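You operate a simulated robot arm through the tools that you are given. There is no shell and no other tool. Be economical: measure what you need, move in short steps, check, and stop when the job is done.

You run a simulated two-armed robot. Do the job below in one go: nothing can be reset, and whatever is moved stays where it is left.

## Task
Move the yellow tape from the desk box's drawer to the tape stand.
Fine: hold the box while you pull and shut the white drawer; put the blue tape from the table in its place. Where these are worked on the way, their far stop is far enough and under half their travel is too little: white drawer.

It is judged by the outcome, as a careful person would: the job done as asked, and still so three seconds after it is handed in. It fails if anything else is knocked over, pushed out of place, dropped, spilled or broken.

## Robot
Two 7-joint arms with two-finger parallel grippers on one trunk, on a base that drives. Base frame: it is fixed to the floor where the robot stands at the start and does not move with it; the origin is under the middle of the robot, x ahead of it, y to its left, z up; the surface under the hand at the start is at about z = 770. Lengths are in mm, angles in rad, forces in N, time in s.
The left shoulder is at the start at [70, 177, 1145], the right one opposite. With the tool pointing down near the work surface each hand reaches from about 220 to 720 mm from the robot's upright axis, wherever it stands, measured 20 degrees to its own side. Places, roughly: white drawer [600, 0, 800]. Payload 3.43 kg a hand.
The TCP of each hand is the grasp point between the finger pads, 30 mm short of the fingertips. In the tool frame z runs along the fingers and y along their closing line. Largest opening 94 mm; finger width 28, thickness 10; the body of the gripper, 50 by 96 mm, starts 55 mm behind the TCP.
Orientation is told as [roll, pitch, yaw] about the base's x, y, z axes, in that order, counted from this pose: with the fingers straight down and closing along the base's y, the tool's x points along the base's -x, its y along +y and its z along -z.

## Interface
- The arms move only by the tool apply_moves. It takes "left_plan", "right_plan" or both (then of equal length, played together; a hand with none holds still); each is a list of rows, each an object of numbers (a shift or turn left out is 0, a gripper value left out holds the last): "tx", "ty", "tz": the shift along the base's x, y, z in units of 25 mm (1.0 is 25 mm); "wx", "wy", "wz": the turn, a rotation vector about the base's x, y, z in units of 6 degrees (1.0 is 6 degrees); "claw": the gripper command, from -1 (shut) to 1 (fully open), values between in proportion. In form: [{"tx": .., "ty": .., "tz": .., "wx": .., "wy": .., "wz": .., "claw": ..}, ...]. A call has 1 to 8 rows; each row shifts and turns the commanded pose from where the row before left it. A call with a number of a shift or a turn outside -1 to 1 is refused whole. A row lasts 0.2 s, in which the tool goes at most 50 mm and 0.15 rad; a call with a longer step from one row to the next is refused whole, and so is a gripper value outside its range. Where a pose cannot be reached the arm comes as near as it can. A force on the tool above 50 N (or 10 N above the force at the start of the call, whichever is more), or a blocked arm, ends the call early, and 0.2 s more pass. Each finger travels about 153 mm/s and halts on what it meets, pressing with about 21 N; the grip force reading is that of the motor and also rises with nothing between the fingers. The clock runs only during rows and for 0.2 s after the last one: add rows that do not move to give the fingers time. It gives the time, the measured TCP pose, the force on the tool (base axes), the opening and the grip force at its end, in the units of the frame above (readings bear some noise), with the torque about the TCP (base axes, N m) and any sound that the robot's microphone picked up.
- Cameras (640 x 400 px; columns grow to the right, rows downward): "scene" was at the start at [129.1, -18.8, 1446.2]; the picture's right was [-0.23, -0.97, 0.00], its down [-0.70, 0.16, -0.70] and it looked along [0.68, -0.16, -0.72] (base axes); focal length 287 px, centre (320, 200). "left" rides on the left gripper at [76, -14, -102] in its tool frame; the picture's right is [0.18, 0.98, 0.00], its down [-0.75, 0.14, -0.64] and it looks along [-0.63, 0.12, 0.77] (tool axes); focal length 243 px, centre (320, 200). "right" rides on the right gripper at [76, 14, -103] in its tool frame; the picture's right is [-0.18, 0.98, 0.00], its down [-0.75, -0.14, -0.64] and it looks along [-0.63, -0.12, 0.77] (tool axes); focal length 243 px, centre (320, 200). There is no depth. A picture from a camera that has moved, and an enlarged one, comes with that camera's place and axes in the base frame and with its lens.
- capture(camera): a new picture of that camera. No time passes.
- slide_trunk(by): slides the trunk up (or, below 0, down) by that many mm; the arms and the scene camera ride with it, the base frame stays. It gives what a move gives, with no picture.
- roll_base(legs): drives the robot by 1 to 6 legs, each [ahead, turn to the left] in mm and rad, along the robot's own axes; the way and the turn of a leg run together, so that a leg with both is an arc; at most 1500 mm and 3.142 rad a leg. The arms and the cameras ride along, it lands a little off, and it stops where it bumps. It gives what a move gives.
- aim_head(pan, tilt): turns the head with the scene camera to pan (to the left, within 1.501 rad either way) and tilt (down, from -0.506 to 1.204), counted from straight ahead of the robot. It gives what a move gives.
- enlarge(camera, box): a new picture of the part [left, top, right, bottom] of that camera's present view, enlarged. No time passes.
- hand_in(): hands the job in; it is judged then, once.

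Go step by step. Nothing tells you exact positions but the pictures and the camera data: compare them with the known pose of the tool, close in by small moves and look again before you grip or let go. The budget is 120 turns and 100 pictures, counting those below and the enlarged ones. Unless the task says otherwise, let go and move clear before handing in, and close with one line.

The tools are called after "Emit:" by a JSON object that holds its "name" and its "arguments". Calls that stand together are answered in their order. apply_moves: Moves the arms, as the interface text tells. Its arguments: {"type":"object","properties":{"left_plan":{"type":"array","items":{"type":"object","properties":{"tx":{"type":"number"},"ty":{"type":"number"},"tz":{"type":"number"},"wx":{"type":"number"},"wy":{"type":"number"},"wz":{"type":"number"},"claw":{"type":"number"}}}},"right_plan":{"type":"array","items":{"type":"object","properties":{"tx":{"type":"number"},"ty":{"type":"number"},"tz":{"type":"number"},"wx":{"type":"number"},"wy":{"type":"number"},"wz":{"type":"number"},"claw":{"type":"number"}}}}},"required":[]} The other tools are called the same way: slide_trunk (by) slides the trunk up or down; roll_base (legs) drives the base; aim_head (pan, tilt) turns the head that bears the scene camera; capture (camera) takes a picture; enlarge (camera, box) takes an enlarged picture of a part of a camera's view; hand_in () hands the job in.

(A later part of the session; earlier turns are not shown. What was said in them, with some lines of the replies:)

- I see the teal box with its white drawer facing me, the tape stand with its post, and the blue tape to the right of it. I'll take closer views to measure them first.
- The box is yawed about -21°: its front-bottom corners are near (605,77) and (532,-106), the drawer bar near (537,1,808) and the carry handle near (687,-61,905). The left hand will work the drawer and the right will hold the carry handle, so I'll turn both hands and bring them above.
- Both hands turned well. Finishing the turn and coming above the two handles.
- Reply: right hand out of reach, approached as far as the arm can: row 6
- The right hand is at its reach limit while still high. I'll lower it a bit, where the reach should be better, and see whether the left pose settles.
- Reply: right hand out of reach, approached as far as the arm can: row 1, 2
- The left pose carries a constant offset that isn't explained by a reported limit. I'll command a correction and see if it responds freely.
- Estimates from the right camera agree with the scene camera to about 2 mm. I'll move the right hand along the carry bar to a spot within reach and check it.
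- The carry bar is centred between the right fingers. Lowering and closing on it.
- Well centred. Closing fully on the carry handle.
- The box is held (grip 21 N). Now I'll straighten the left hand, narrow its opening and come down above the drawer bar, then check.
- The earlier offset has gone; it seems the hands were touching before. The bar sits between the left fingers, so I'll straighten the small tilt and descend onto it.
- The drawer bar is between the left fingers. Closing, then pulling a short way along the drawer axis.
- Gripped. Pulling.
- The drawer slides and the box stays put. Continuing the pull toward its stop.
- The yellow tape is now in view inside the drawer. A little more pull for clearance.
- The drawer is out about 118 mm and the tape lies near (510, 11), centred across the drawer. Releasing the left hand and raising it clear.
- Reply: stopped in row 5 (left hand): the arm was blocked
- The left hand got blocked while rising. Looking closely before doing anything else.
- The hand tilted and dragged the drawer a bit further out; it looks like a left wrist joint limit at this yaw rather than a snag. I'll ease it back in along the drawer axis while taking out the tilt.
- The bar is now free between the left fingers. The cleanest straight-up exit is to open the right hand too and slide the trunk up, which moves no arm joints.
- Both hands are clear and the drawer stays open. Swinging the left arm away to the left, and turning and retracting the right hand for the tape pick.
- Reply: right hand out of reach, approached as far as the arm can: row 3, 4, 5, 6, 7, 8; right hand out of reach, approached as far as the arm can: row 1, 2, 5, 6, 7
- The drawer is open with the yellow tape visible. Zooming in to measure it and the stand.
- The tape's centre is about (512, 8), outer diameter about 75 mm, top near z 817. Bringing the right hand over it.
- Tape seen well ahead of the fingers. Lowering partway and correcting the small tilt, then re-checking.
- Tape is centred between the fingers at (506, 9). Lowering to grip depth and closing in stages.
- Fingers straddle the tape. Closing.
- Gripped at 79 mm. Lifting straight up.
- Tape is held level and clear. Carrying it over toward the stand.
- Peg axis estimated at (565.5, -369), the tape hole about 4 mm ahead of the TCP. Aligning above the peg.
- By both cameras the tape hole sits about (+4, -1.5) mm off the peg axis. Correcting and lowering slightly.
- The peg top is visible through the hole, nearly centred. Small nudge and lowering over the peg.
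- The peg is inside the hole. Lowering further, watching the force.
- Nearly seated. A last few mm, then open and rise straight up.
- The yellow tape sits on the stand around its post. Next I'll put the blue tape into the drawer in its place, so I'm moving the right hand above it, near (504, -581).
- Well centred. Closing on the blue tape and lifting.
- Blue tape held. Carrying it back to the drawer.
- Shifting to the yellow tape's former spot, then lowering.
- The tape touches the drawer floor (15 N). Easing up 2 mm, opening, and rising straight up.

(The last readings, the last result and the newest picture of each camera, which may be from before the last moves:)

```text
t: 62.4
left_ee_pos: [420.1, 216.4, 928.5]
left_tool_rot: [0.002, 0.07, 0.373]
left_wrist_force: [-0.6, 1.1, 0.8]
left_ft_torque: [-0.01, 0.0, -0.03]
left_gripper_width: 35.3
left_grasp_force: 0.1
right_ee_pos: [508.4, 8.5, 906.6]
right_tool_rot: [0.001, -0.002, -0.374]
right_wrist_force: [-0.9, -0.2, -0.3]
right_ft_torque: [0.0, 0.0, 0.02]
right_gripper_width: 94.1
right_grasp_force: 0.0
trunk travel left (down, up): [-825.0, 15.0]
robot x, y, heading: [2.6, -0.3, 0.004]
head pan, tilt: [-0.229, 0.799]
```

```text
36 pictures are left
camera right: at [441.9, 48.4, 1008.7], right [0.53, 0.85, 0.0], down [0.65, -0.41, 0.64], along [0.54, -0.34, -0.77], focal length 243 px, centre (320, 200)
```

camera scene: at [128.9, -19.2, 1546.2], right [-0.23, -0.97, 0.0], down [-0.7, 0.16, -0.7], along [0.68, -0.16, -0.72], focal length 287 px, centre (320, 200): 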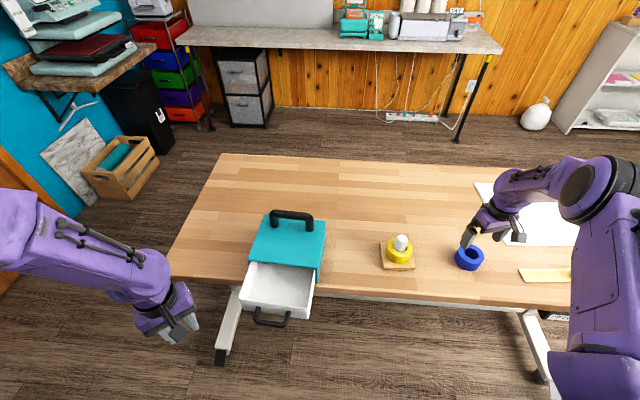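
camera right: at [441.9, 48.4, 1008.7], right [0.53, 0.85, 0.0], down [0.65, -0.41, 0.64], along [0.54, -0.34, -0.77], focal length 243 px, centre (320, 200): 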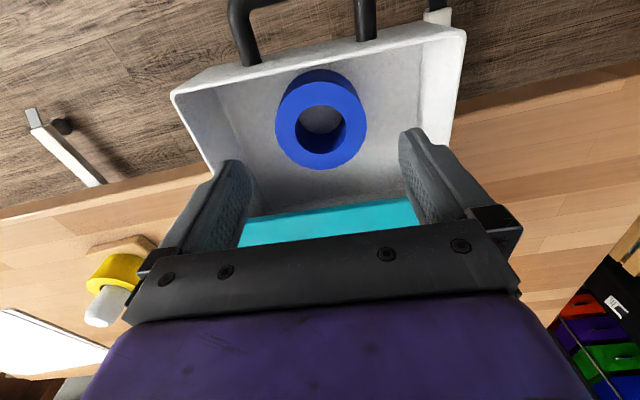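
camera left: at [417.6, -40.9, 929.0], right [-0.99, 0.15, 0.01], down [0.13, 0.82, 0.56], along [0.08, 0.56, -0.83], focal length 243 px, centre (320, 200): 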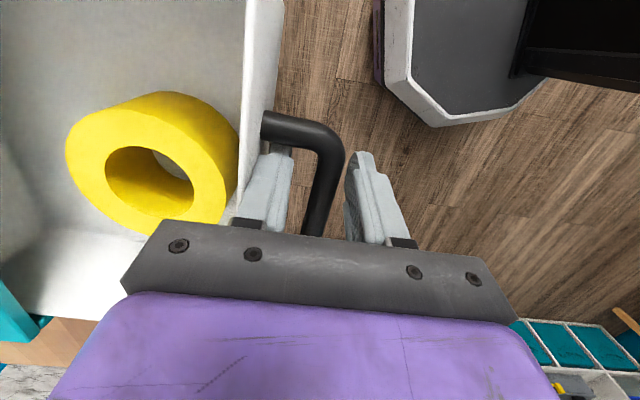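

The blue tape rests in the drawer. Now I'll return the right hand to the carry handle to hold the box, and ready the left hand (closed) to push the drawer shut.

Emit:
{"name": "apply_moves", "arguments": {"right_plan": [{"tz": 1}, {"tz": 1}, {"tz": 1, "ty": -0.3}, {"tz": 0.8, "ty": -0.5, "wz": 1}, {"tx": 0.4, "ty": -0.5, "wz": 1}, {"tx": 0.5, "ty": -0.5, "wz": 1}, {"tx": 0.5, "ty": -0.5, "wz": 1}, {"tx": 0.5, "ty": -0.5, "wz": 1}], "left_plan": [{"wz": -1, "claw": -1}, {"wz": -1}, {"wz": -1}, {"wz": -1}, {"wz": -1}, {"wz": -1}, {"wz": -1}, {}]}}

Emit:
{"name": "apply_moves", "arguments": {"right_plan": [{"tx": 0.4, "ty": -0.3, "wz": 1}, {"tx": 0.5, "ty": -0.2, "wz": 1}, {"tx": 0.5, "ty": -0.2, "wz": 1}, {"tx": 0.5, "ty": -0.2, "wz": 1}, {"tx": 0.5, "ty": -0.2, "wz": 1}, {"tx": 0.5, "wz": 1}, {"tx": 0.3, "wz": 1}, {"wz": 1}]}}

Emit:
{"name": "capture", "arguments": {"camera": "scene"}}

```text
t: 64.2
left_ee_pos: [420.3, 215.5, 927.4]
left_tool_rot: [0.003, 0.074, -0.36]
left_wrist_force: [0.1, -0.1, 0.8]
left_ft_torque: [-0.02, 0.03, 0.0]
left_gripper_width: 0.0
left_grasp_force: 21.7
right_ee_pos: [558.4, -62.7, 1002.2]
right_tool_rot: [0.004, 0.003, 0.152]
right_wrist_force: [0.0, -0.9, 0.3]
right_ft_torque: [0.03, -0.03, -0.05]
right_gripper_width: 94.0
right_grasp_force: 0.0
trunk travel left (down, up): [-825.0, 15.0]
robot x, y, heading: [-3.0, 3.8, 0.0]
head pan, tilt: [-0.229, 0.799]
```

```text
t: 66.0
left_ee_pos: [418.6, 215.9, 928.6]
left_tool_rot: [0.0, 0.071, -0.358]
left_wrist_force: [0.5, -0.1, -0.5]
left_ft_torque: [0.0, 0.01, 0.05]
left_gripper_width: 0.1
left_grasp_force: 20.7
right_ee_pos: [636.9, -90.4, 1002.5]
right_tool_rot: [0.002, 0.002, 0.989]
right_wrist_force: [0.1, 0.3, 0.7]
right_ft_torque: [0.03, -0.03, 0.01]
right_gripper_width: 93.9
right_grasp_force: 0.1
trunk travel left (down, up): [-825.0, 15.0]
robot x, y, heading: [-2.2, 1.0, 0.003]
head pan, tilt: [-0.229, 0.799]
```

```text
35 pictures are left
camera scene: at [128.9, -18.9, 1546.2], right [-0.23, -0.97, 0.0], down [-0.7, 0.16, -0.7], along [0.68, -0.16, -0.72], focal length 287 px, centre (320, 200)
```

scene: 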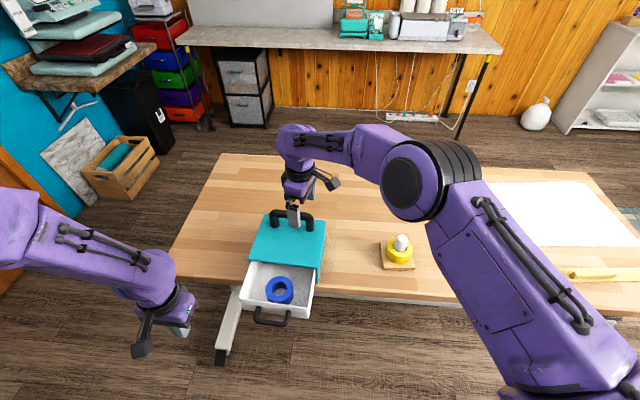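

Emit:
{"name": "apply_moves", "arguments": {"right_plan": [{"tx": 0.5, "wz": 0.66}, {"tx": 0.5, "wz": 0.66}, {"tx": 0.45, "ty": -0.1, "wz": 0.66}, {"tz": -0.6}, {"tz": -0.6}, {}]}}

Emit:
{"name": "capture", "arguments": {"camera": "right"}}

```text
t: 67.4
left_ee_pos: [420.0, 216.8, 929.8]
left_tool_rot: [0.002, 0.072, -0.358]
left_wrist_force: [-0.6, 0.4, 0.1]
left_ft_torque: [-0.02, 0.01, 0.02]
left_gripper_width: 0.0
left_grasp_force: 20.8
right_ee_pos: [671.6, -93.5, 973.0]
right_tool_rot: [0.004, 0.002, 1.194]
right_wrist_force: [-0.2, -0.4, -0.4]
right_ft_torque: [0.0, -0.02, -0.01]
right_gripper_width: 93.9
right_grasp_force: 0.1
trunk travel left (down, up): [-825.0, 15.0]
robot x, y, heading: [1.4, -3.3, 0.0]
head pan, tilt: [-0.229, 0.799]
```

```text
34 pictures are left
camera right: at [629.9, -159.3, 1075.2], right [-0.85, 0.53, 0.0], down [0.41, 0.65, 0.64], along [0.34, 0.54, -0.77], focal length 243 px, centre (320, 200)
```

right: 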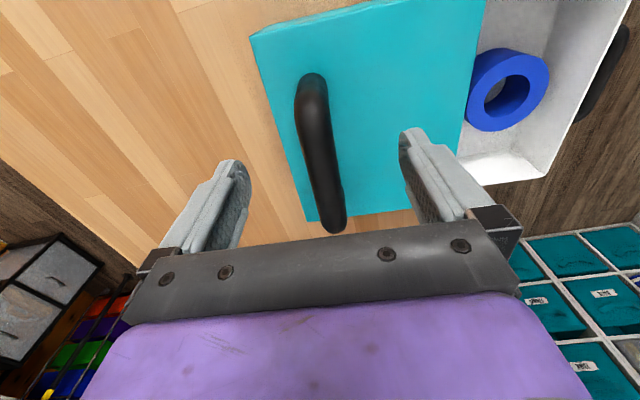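

Same view as before and the box has not moved. Lowering onto the carry handle and gripping.

Emit:
{"name": "apply_moves", "arguments": {"right_plan": [{"tz": -0.7}, {"tz": -0.7}, {"tz": -0.7}, {"tz": -0.7}, {"claw": 0}, {"claw": -0.3}, {"claw": -1}, {}]}}

Emit:
{"name": "enlarge", "arguments": {"camera": "scene", "box": [220, 190, 380, 340]}}

```text
t: 69.2
left_ee_pos: [419.5, 215.6, 928.8]
left_tool_rot: [0.001, 0.072, -0.359]
left_wrist_force: [0.1, 0.3, 0.2]
left_ft_torque: [-0.01, 0.0, -0.02]
left_gripper_width: 0.0
left_grasp_force: 21.2
right_ee_pos: [658.8, -104.3, 903.4]
right_tool_rot: [0.003, 0.002, 1.193]
right_wrist_force: [0.5, -2.6, 0.3]
right_ft_torque: [0.0, 0.0, -0.01]
right_gripper_width: 29.2
right_grasp_force: 20.4
right hand out of reach, approached as far as the arm can: row 1, 3, 4
trunk travel left (down, up): [-825.0, 15.0]
robot x, y, heading: [0.8, -3.1, -0.005]
head pan, tilt: [-0.229, 0.799]
```

```text
2.67 times, centred on (300, 265) of scene
camera zoom: at [129.3, -19.2, 1546.1], right [-0.23, -0.97, 0.0], down [-0.7, 0.16, -0.7], along [0.68, -0.16, -0.72], focal length 765 px, centre (373, 27)
```

zoom: 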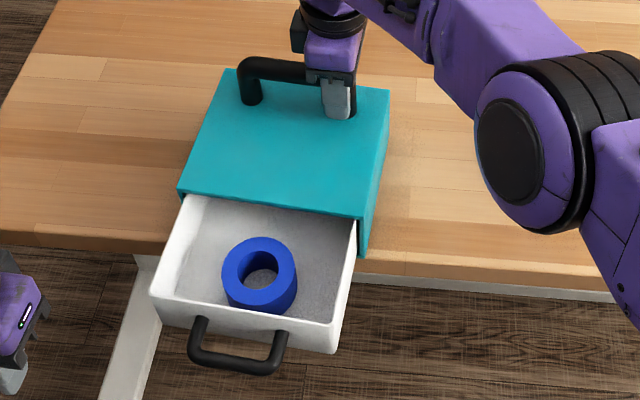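

The right hand hit its reach limit while lowering and closed 9 mm off, pulling the box about 9 mm toward me. I'll release, go up, lower the trunk to its original height for proper reach, regrip, and push the box back by that amount.

Emit:
{"name": "apply_moves", "arguments": {"right_plan": [{"claw": 0}, {"claw": 1}, {}, {"tz": 0.8}, {"tz": 0.8}, {"tz": 0.8}, {"tz": 0.8}, {"tz": 0.8}]}}

Emit:
{"name": "apply_moves", "arguments": {"right_plan": [{"tx": 0.24, "ty": 0.56}, {}]}}

Emit:
{"name": "capture", "arguments": {"camera": "right"}}

```text
t: 71.0
left_ee_pos: [418.6, 217.2, 928.6]
left_tool_rot: [0.0, 0.072, -0.359]
left_wrist_force: [-0.3, -0.6, -0.6]
left_ft_torque: [-0.02, -0.01, -0.02]
left_gripper_width: 0.0
left_grasp_force: 21.4
right_ee_pos: [660.1, -103.6, 1005.3]
right_tool_rot: [0.001, 0.002, 1.195]
right_wrist_force: [-0.4, -0.2, 0.7]
right_ft_torque: [-0.02, -0.01, 0.01]
right_gripper_width: 94.0
right_grasp_force: 0.0
trunk travel left (down, up): [-825.0, 15.0]
robot x, y, heading: [0.2, -1.1, -0.001]
head pan, tilt: [-0.229, 0.799]
```

```text
t: 71.6
left_ee_pos: [420.0, 216.4, 928.0]
left_tool_rot: [0.0, 0.073, -0.358]
left_wrist_force: [-0.1, 0.0, 0.5]
left_ft_torque: [0.0, -0.01, 0.01]
left_gripper_width: 0.0
left_grasp_force: 20.9
right_ee_pos: [667.7, -88.7, 1003.9]
right_tool_rot: [0.001, -0.001, 1.194]
right_wrist_force: [0.6, -0.8, 0.3]
right_ft_torque: [-0.01, -0.02, -0.02]
right_gripper_width: 94.1
right_grasp_force: 0.1
trunk travel left (down, up): [-825.0, 15.0]
robot x, y, heading: [0.4, 0.4, -0.005]
head pan, tilt: [-0.229, 0.799]
```

```text
32 pictures are left
camera right: at [624.4, -155.7, 1106.7], right [-0.85, 0.53, 0.0], down [0.41, 0.65, 0.64], along [0.34, 0.54, -0.77], focal length 243 px, centre (320, 200)
```

right: 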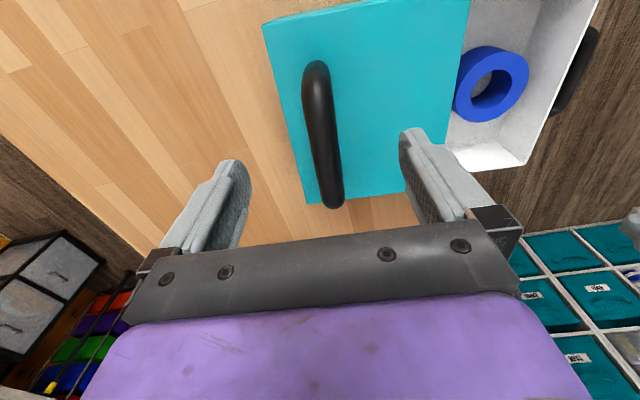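

Emit:
{"name": "slide_trunk", "arguments": {"by": -60}}

Emit:
{"name": "slide_trunk", "arguments": {"by": -40}}

Emit:
{"name": "capture", "arguments": {"camera": "right"}}

```text
t: 72.6
left_ee_pos: [417.9, 215.6, 868.4]
left_tool_rot: [0.002, 0.072, -0.358]
left_wrist_force: [-0.2, 0.5, 0.8]
left_ft_torque: [-0.04, 0.0, -0.03]
left_gripper_width: 0.0
left_grasp_force: 21.0
right_ee_pos: [666.5, -89.5, 945.2]
right_tool_rot: [0.002, 0.001, 1.193]
right_wrist_force: [-0.1, 0.8, -0.4]
right_ft_torque: [0.0, 0.01, 0.04]
right_gripper_width: 93.7
right_grasp_force: 0.0
trunk travel left (down, up): [-765.0, 75.0]
robot x, y, heading: [-4.4, 0.4, -0.002]
head pan, tilt: [-0.229, 0.799]
```

```text
t: 73.5
left_ee_pos: [418.0, 216.7, 828.3]
left_tool_rot: [0.002, 0.071, -0.357]
left_wrist_force: [0.3, 0.2, -0.3]
left_ft_torque: [-0.02, 0.0, 0.0]
left_gripper_width: 0.0
left_grasp_force: 21.0
right_ee_pos: [665.8, -90.2, 904.0]
right_tool_rot: [0.001, 0.001, 1.194]
right_wrist_force: [0.0, 0.8, 0.1]
right_ft_torque: [-0.01, 0.01, 0.01]
right_gripper_width: 93.8
right_grasp_force: 0.1
trunk travel left (down, up): [-725.0, 115.0]
robot x, y, heading: [0.8, 0.4, -0.002]
head pan, tilt: [-0.229, 0.799]
```

```text
31 pictures are left
camera right: at [624.2, -155.7, 1006.7], right [-0.85, 0.53, 0.0], down [0.41, 0.65, 0.64], along [0.34, 0.54, -0.77], focal length 243 px, centre (320, 200)
```

right: 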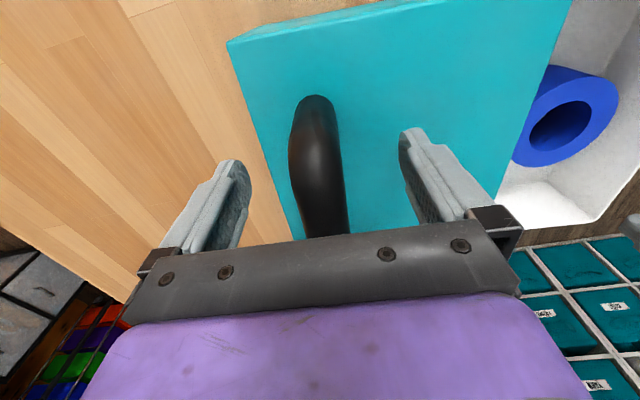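

Bar is centred. Gripping, then pushing the box back about 9 mm along its axis.

Emit:
{"name": "apply_moves", "arguments": {"right_plan": [{"claw": 0}, {"claw": -0.3}, {"claw": -1}, {}, {"tx": 0.12, "ty": -0.046}, {"tx": 0.12, "ty": -0.046}, {"tx": 0.1, "ty": -0.04}, {}]}}

Emit:
{"name": "enlarge", "arguments": {"camera": "scene", "box": [220, 170, 380, 270]}}

```text
t: 75.3
left_ee_pos: [419.0, 217.6, 828.4]
left_tool_rot: [0.002, 0.072, -0.357]
left_wrist_force: [0.8, 0.2, 1.2]
left_ft_torque: [0.01, 0.01, 0.02]
left_gripper_width: 0.0
left_grasp_force: 20.1
right_ee_pos: [673.7, -92.1, 904.2]
right_tool_rot: [0.001, 0.002, 1.196]
right_wrist_force: [-2.5, 2.8, 2.0]
right_ft_torque: [0.01, 0.03, 0.08]
right_gripper_width: 29.2
right_grasp_force: 21.4
trunk travel left (down, up): [-725.0, 115.0]
robot x, y, heading: [-0.5, 0.2, -0.004]
head pan, tilt: [-0.229, 0.799]
```

```text
4.00 times, centred on (300, 220) of scene
camera zoom: at [128.1, -18.2, 1446.3], right [-0.23, -0.97, 0.0], down [-0.7, 0.16, -0.7], along [0.68, -0.16, -0.72], focal length 1147 px, centre (400, 120)
```

zoom: 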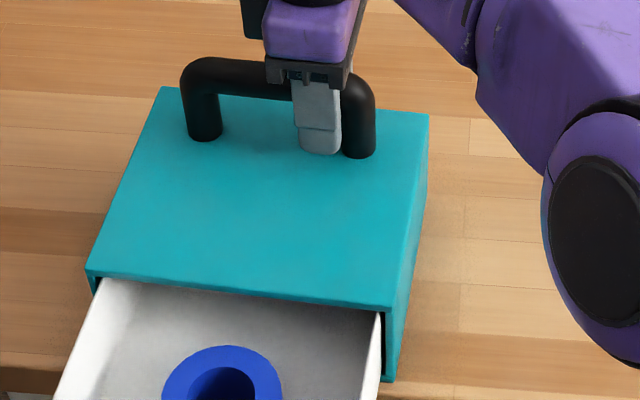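

The box is back exactly where it was. Now finding the drawer bar for the push.

Emit:
{"name": "enlarge", "arguments": {"camera": "scene", "box": [200, 220, 360, 360]}}

```text
2.86 times, centred on (280, 290) of scene
camera zoom: at [128.1, -18.2, 1446.3], right [-0.23, -0.97, 0.0], down [-0.7, 0.16, -0.7], along [0.68, -0.16, -0.72], focal length 820 px, centre (434, -57)
```

zoom: 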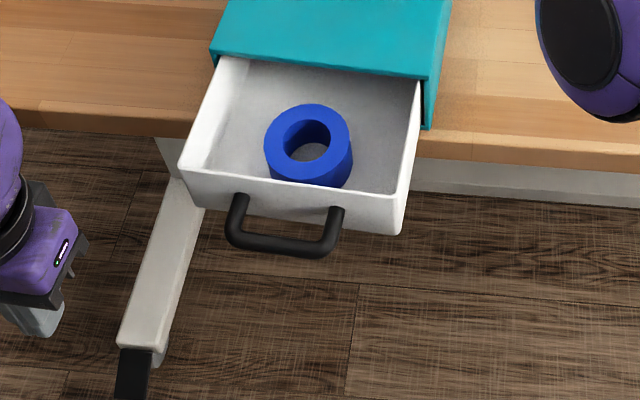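

The bar is near (433, 37), so the drawer needs about 107 mm of push. Bringing the closed left hand in front of the bar.

Emit:
{"name": "apply_moves", "arguments": {"left_plan": [{"tx": -0.75, "ty": -0.4}, {"tx": -0.75, "ty": -1}, {"ty": -1}, {"ty": -1}, {"ty": -1}, {"ty": -1}, {"ty": -1, "tz": -0.4}, {}]}}

Emit:
{"name": "enlarge", "arguments": {"camera": "scene", "box": [200, 220, 360, 360]}}

Emit:
{"name": "capture", "arguments": {"camera": "left"}}

```text
t: 77.1
left_ee_pos: [384.2, 54.5, 823.3]
left_tool_rot: [-0.021, 0.064, -0.338]
left_wrist_force: [-0.3, -0.2, 0.3]
left_ft_torque: [0.0, -0.02, -0.02]
left_gripper_width: 0.0
left_grasp_force: 21.1
right_ee_pos: [674.4, -92.9, 905.7]
right_tool_rot: [0.004, 0.0, 1.194]
right_wrist_force: [0.6, 1.5, 6.2]
right_ft_torque: [0.03, -0.02, 0.07]
right_gripper_width: 29.1
right_grasp_force: 20.4
trunk travel left (down, up): [-725.0, 115.0]
robot x, y, heading: [-1.8, 3.8, 0.004]
head pan, tilt: [-0.229, 0.799]
```

```text
2.86 times, centred on (280, 290) of scene
camera zoom: at [128.3, -18.1, 1446.3], right [-0.23, -0.97, 0.0], down [-0.7, 0.16, -0.7], along [0.68, -0.16, -0.72], focal length 820 px, centre (434, -57)
```

zoom: 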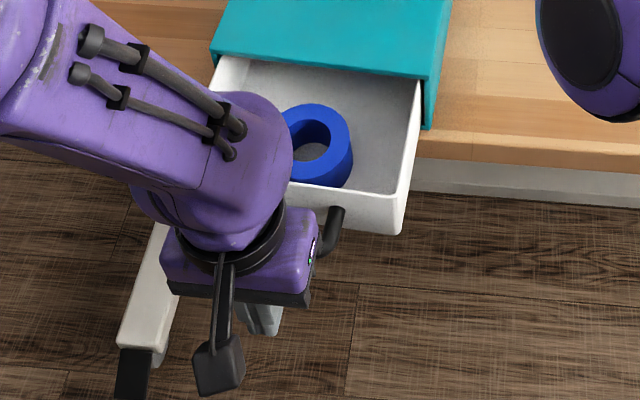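

```text
27 pictures are left
camera left: at [314.4, 66.0, 930.1], right [0.15, 0.99, -0.01], down [0.8, -0.12, 0.59], along [0.58, -0.1, -0.81], focal length 243 px, centre (320, 200)
```

left: 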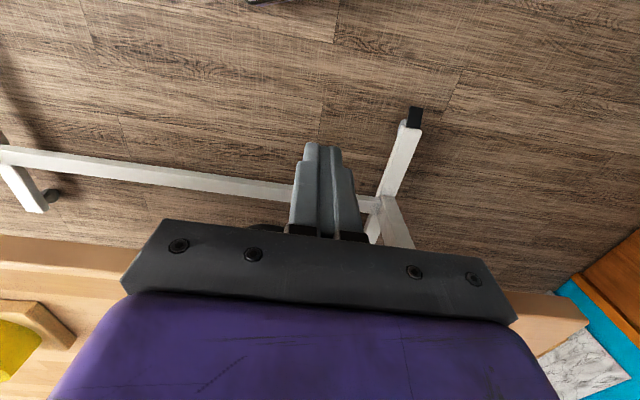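

Left fingers are lined up with the bar centre. Pushing along the drawer axis.

Emit:
{"name": "apply_moves", "arguments": {"left_plan": [{"tx": 0.37, "ty": -0.146}, {"tx": 0.37, "ty": -0.146}, {"tx": 0.37, "ty": -0.146}, {"tx": 0.37, "ty": -0.146}, {"tx": 0.37, "ty": -0.146}, {"tx": 0.37, "ty": -0.146}, {"tx": 0.37, "ty": -0.146}, {}]}}

Emit:
{"name": "enlarge", "arguments": {"camera": "scene", "box": [200, 190, 360, 330]}}

```text
t: 78.9
left_ee_pos: [447.9, 33.3, 819.3]
left_tool_rot: [-0.001, 0.073, -0.352]
left_wrist_force: [-2.0, 0.8, 1.6]
left_ft_torque: [-0.04, 0.03, -0.01]
left_gripper_width: 0.3
left_grasp_force: 20.8
right_ee_pos: [674.8, -94.0, 904.6]
right_tool_rot: [0.001, 0.002, 1.194]
right_wrist_force: [3.6, 0.0, 6.1]
right_ft_torque: [-0.05, 0.18, -0.12]
right_gripper_width: 29.2
right_grasp_force: 21.4
trunk travel left (down, up): [-725.0, 115.0]
robot x, y, heading: [0.8, 1.1, 0.005]
head pan, tilt: [-0.229, 0.799]
```

```text
2.86 times, centred on (280, 260) of scene
camera zoom: at [128.3, -18.6, 1446.2], right [-0.23, -0.97, 0.0], down [-0.7, 0.16, -0.7], along [0.68, -0.16, -0.72], focal length 820 px, centre (434, 29)
```

zoom: 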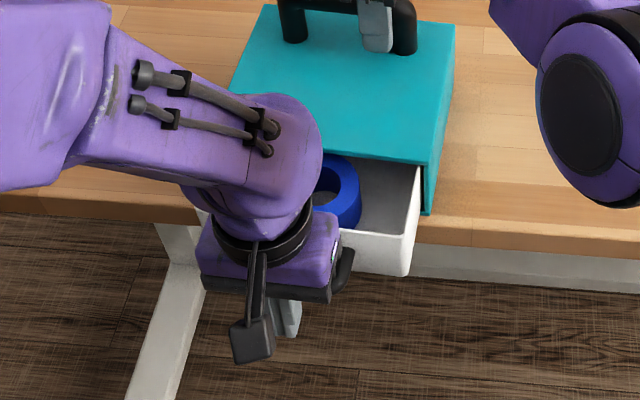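

The drawer is going in smoothly. Continuing.

Emit:
{"name": "apply_moves", "arguments": {"left_plan": [{"tx": 0.37, "ty": -0.146}, {"tx": 0.37, "ty": -0.146}, {"tx": 0.37, "ty": -0.146}, {"tx": 0.37, "ty": -0.146}, {"tx": 0.37, "ty": -0.146}, {}]}}

Emit:
{"name": "enlarge", "arguments": {"camera": "scene", "box": [200, 170, 360, 300]}}

```text
t: 80.3
left_ee_pos: [491.4, 12.8, 819.2]
left_tool_rot: [0.003, 0.072, -0.359]
left_wrist_force: [-3.4, 1.6, -1.7]
left_ft_torque: [0.05, 0.01, -0.02]
left_gripper_width: 0.2
left_grasp_force: 21.5
right_ee_pos: [674.5, -93.8, 904.3]
right_tool_rot: [0.002, 0.001, 1.194]
right_wrist_force: [3.8, -3.1, 5.9]
right_ft_torque: [-0.33, 0.18, -0.17]
right_gripper_width: 29.2
right_grasp_force: 20.9
trunk travel left (down, up): [-725.0, 115.0]
robot x, y, heading: [4.4, 3.2, -0.002]
head pan, tilt: [-0.229, 0.799]
```

```text
3.08 times, centred on (280, 235) of scene
camera zoom: at [128.5, -18.9, 1446.2], right [-0.23, -0.97, 0.0], down [-0.7, 0.16, -0.7], along [0.68, -0.16, -0.72], focal length 882 px, centre (443, 92)
```

zoom: 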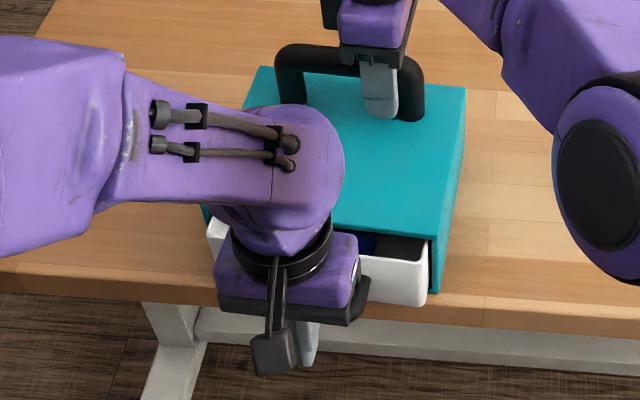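

Emit:
{"name": "apply_moves", "arguments": {"left_plan": [{"tx": 0.19, "ty": -0.075}, {"tx": 0.19, "ty": -0.075}, {"tx": 0.19, "ty": -0.075}, {}]}}

Emit:
{"name": "enlarge", "arguments": {"camera": "scene", "box": [220, 170, 340, 270]}}

```text
t: 81.3
left_ee_pos: [505.9, 6.2, 818.6]
left_tool_rot: [0.002, 0.07, -0.358]
left_wrist_force: [-1.7, 0.2, 0.6]
left_ft_torque: [0.0, -0.01, -0.03]
left_gripper_width: 0.2
left_grasp_force: 21.1
right_ee_pos: [675.0, -92.6, 904.6]
right_tool_rot: [0.001, 0.001, 1.195]
right_wrist_force: [3.8, -2.7, 8.2]
right_ft_torque: [-0.31, 0.16, -0.17]
right_gripper_width: 29.3
right_grasp_force: 20.7
trunk travel left (down, up): [-725.0, 115.0]
robot x, y, heading: [2.6, -1.6, -0.003]
head pan, tilt: [-0.229, 0.799]
```

```text
4.00 times, centred on (280, 220) of scene
camera zoom: at [128.5, -19.1, 1446.3], right [-0.23, -0.97, 0.0], down [-0.7, 0.16, -0.7], along [0.68, -0.16, -0.72], focal length 1147 px, centre (480, 120)
```

zoom: 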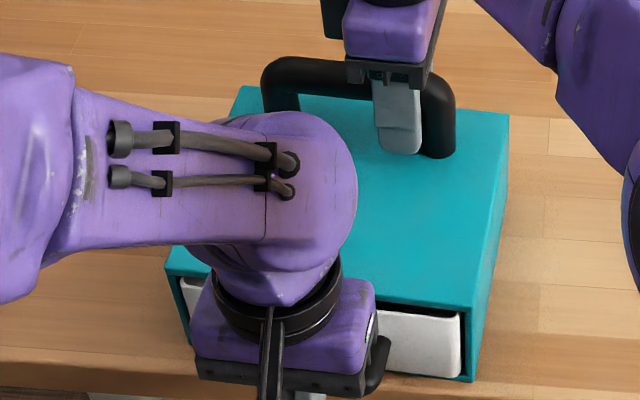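

Nearly shut. Fine pushes until resistance.

Emit:
{"name": "apply_moves", "arguments": {"left_plan": [{"tx": 0.1, "ty": -0.039}, {"tx": 0.1, "ty": -0.039}, {}]}}

Emit:
{"name": "enlarge", "arguments": {"camera": "scene", "box": [220, 170, 340, 270]}}

```text
t: 82.1
left_ee_pos: [511.4, 6.0, 819.4]
left_tool_rot: [0.004, 0.07, -0.357]
left_wrist_force: [-1.7, 0.0, -0.3]
left_ft_torque: [-0.04, -0.03, -0.01]
left_gripper_width: 0.0
left_grasp_force: 21.3
right_ee_pos: [673.6, -93.1, 904.1]
right_tool_rot: [0.0, -0.001, 1.194]
right_wrist_force: [4.1, -2.7, 7.3]
right_ft_torque: [0.06, -0.01, -0.23]
right_gripper_width: 29.2
right_grasp_force: 21.2
trunk travel left (down, up): [-725.0, 115.0]
robot x, y, heading: [1.5, -0.9, -0.0]
head pan, tilt: [-0.229, 0.799]
```

```text
4.00 times, centred on (280, 220) of scene
camera zoom: at [128.4, -19.1, 1446.2], right [-0.23, -0.97, 0.0], down [-0.7, 0.16, -0.7], along [0.68, -0.16, -0.72], focal length 1147 px, centre (480, 120)
```

zoom: 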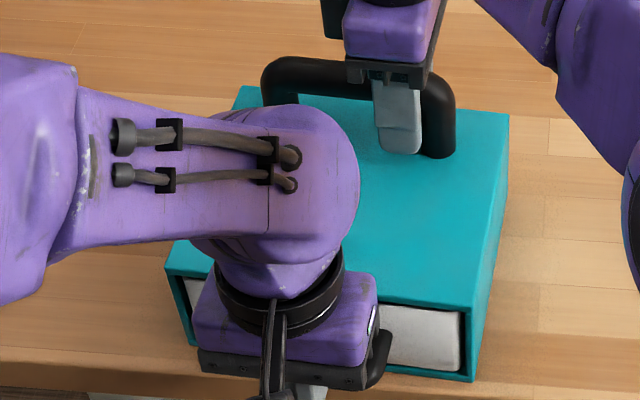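

Emit:
{"name": "apply_moves", "arguments": {"left_plan": [{"tx": 0.1, "ty": -0.039}, {"tx": 0.08, "ty": -0.03}, {}]}}

```text
t: 82.9
left_ee_pos: [513.5, 4.5, 818.9]
left_tool_rot: [0.001, 0.075, -0.358]
left_wrist_force: [-23.1, 10.0, -1.5]
left_ft_torque: [-0.01, 0.04, -0.21]
left_gripper_width: 0.0
left_grasp_force: 21.1
right_ee_pos: [673.9, -94.2, 905.8]
right_tool_rot: [-0.001, 0.001, 1.194]
right_wrist_force: [18.4, -7.4, 6.7]
right_ft_torque: [0.08, 0.1, -0.28]
right_gripper_width: 29.1
right_grasp_force: 21.3
trunk travel left (down, up): [-725.0, 115.0]
robot x, y, heading: [-1.6, -2.0, 0.0]
head pan, tilt: [-0.229, 0.799]
```

The force jumped to about 25 N, so the drawer is fully shut. Backing the left hand off and away.

Emit:
{"name": "apply_moves", "arguments": {"left_plan": [{"tx": -0.3, "ty": 0.12}, {"tx": -0.6, "ty": 0.24}, {"tx": -0.8, "ty": 0.3}, {"tx": -0.8, "ty": 0.5}, {"tx": -0.5, "ty": 0.9, "tz": 0.4}, {"ty": 1, "tz": 0.8}, {"ty": 1, "tz": 0.8}, {"ty": 1, "tz": 0.8}]}}

Emit:
{"name": "apply_moves", "arguments": {"right_plan": [{"claw": -0.3}, {"claw": 0}, {"claw": 0.4}, {"claw": 0.8}, {}]}}

Emit:
{"name": "slide_trunk", "arguments": {"by": 100}}

Emit:
{"name": "capture", "arguments": {"camera": "scene"}}

```text
t: 84.7
left_ee_pos: [440.8, 130.3, 890.5]
left_tool_rot: [0.002, 0.072, -0.36]
left_wrist_force: [0.4, -0.2, -0.6]
left_ft_torque: [-0.02, -0.02, 0.01]
left_gripper_width: 0.0
left_grasp_force: 21.3
right_ee_pos: [673.5, -93.1, 903.4]
right_tool_rot: [0.001, 0.001, 1.194]
right_wrist_force: [-2.3, 1.5, 3.4]
right_ft_torque: [-0.18, -0.09, -0.17]
right_gripper_width: 29.4
right_grasp_force: 20.4
trunk travel left (down, up): [-725.0, 115.0]
robot x, y, heading: [0.3, 1.0, -0.003]
head pan, tilt: [-0.229, 0.799]
```

```text
t: 85.9
left_ee_pos: [440.8, 129.8, 890.5]
left_tool_rot: [0.001, 0.072, -0.358]
left_wrist_force: [0.0, 0.4, 0.4]
left_ft_torque: [0.0, 0.01, 0.0]
left_gripper_width: 0.2
left_grasp_force: 20.8
right_ee_pos: [675.3, -94.0, 903.2]
right_tool_rot: [0.003, 0.003, 1.192]
right_wrist_force: [-0.1, -0.2, 0.6]
right_ft_torque: [0.01, 0.02, -0.03]
right_gripper_width: 84.5
right_grasp_force: 0.0
trunk travel left (down, up): [-725.0, 115.0]
robot x, y, heading: [-0.9, -0.9, 0.002]
head pan, tilt: [-0.229, 0.799]
```

```text
t: 87.2
left_ee_pos: [441.8, 129.6, 989.8]
left_tool_rot: [0.003, 0.071, -0.358]
left_wrist_force: [-0.6, 0.8, 0.1]
left_ft_torque: [0.01, 0.0, -0.04]
left_gripper_width: 0.0
left_grasp_force: 21.7
right_ee_pos: [675.0, -93.8, 1005.1]
right_tool_rot: [0.002, 0.001, 1.193]
right_wrist_force: [-0.1, -0.2, -0.7]
right_ft_torque: [-0.01, -0.04, 0.01]
right_gripper_width: 84.6
right_grasp_force: 0.1
trunk travel left (down, up): [-825.0, 15.0]
robot x, y, heading: [-4.8, 0.1, 0.001]
head pan, tilt: [-0.229, 0.799]
```

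```text
22 pictures are left
camera scene: at [129.4, -18.7, 1546.1], right [-0.23, -0.97, 0.0], down [-0.7, 0.16, -0.7], along [0.68, -0.16, -0.72], focal length 287 px, centre (320, 200)
```

scene: 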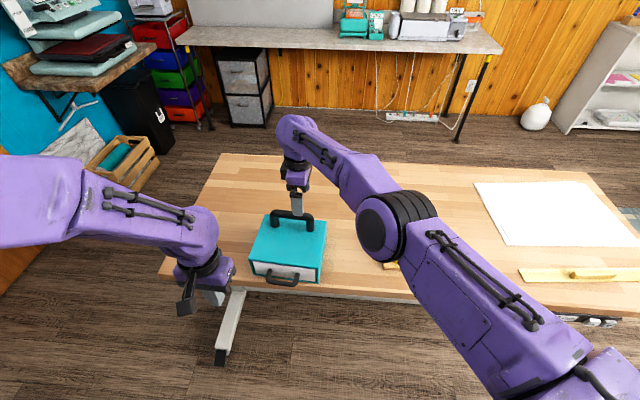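

The drawer is shut and both hands are clear. Moving the right hand aside to confirm the stand.

Emit:
{"name": "apply_moves", "arguments": {"right_plan": [{"tx": -0.5, "ty": -0.3, "tz": 0.4}, {"tx": -0.7, "ty": -0.5, "tz": 0.4}, {"tx": -0.7, "ty": -0.6}, {"tx": -0.7, "ty": -0.8}, {"tx": -0.7, "ty": -0.8}, {"tx": -0.7, "ty": -0.8}, {"tx": -0.7, "ty": -0.8}, {}]}}

Emit:
{"name": "capture", "arguments": {"camera": "scene"}}

Emit:
{"name": "capture", "arguments": {"camera": "right"}}

```text
t: 89.0
left_ee_pos: [442.4, 131.0, 991.4]
left_tool_rot: [0.001, 0.071, -0.358]
left_wrist_force: [0.4, -0.4, -1.0]
left_ft_torque: [0.0, 0.01, 0.05]
left_gripper_width: 0.0
left_grasp_force: 20.2
right_ee_pos: [557.9, -210.6, 1024.1]
right_tool_rot: [0.001, 0.002, 1.192]
right_wrist_force: [0.8, 0.7, -0.8]
right_ft_torque: [-0.02, 0.01, 0.01]
right_gripper_width: 84.9
right_grasp_force: 0.1
trunk travel left (down, up): [-825.0, 15.0]
robot x, y, heading: [-0.9, 0.1, 0.001]
head pan, tilt: [-0.229, 0.799]
```

```text
21 pictures are left
camera scene: at [129.5, -18.2, 1546.2], right [-0.23, -0.97, 0.0], down [-0.7, 0.16, -0.7], along [0.68, -0.16, -0.72], focal length 287 px, centre (320, 200)
```

scene: 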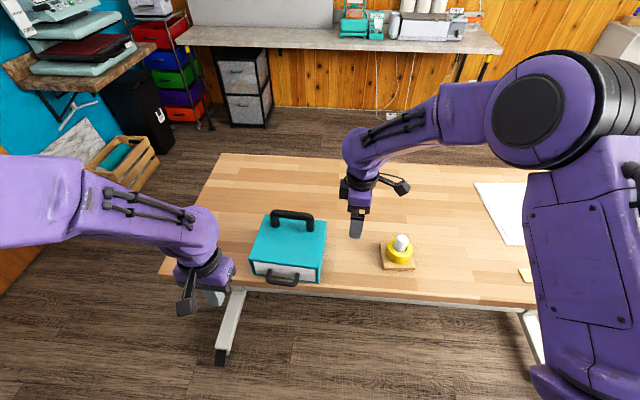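

```text
20 pictures are left
camera right: at [515.0, -275.8, 1126.6], right [-0.85, 0.53, 0.0], down [0.41, 0.65, 0.64], along [0.34, 0.54, -0.77], focal length 243 px, centre (320, 200)
```

right: 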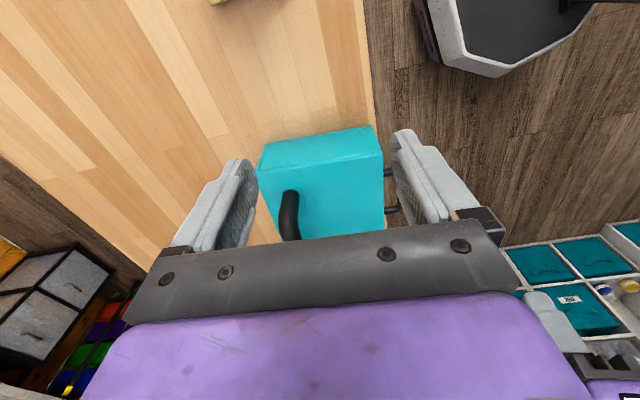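

The yellow tape is on the stand, the blue tape is in the shut drawer, the box is back in its place, and both hands are clear. Handing in.

Emit:
{"name": "hand_in", "arguments": {}}

```text
The job is handed in.
```

The yellow tape is on the stand's post, the blue tape is in the drawer in its place, the drawer is shut, and both hands are clear. While I was re-gripping the carry handle the box slid about 9 mm, and I pushed it back to within 1–2 mm of where it stood.
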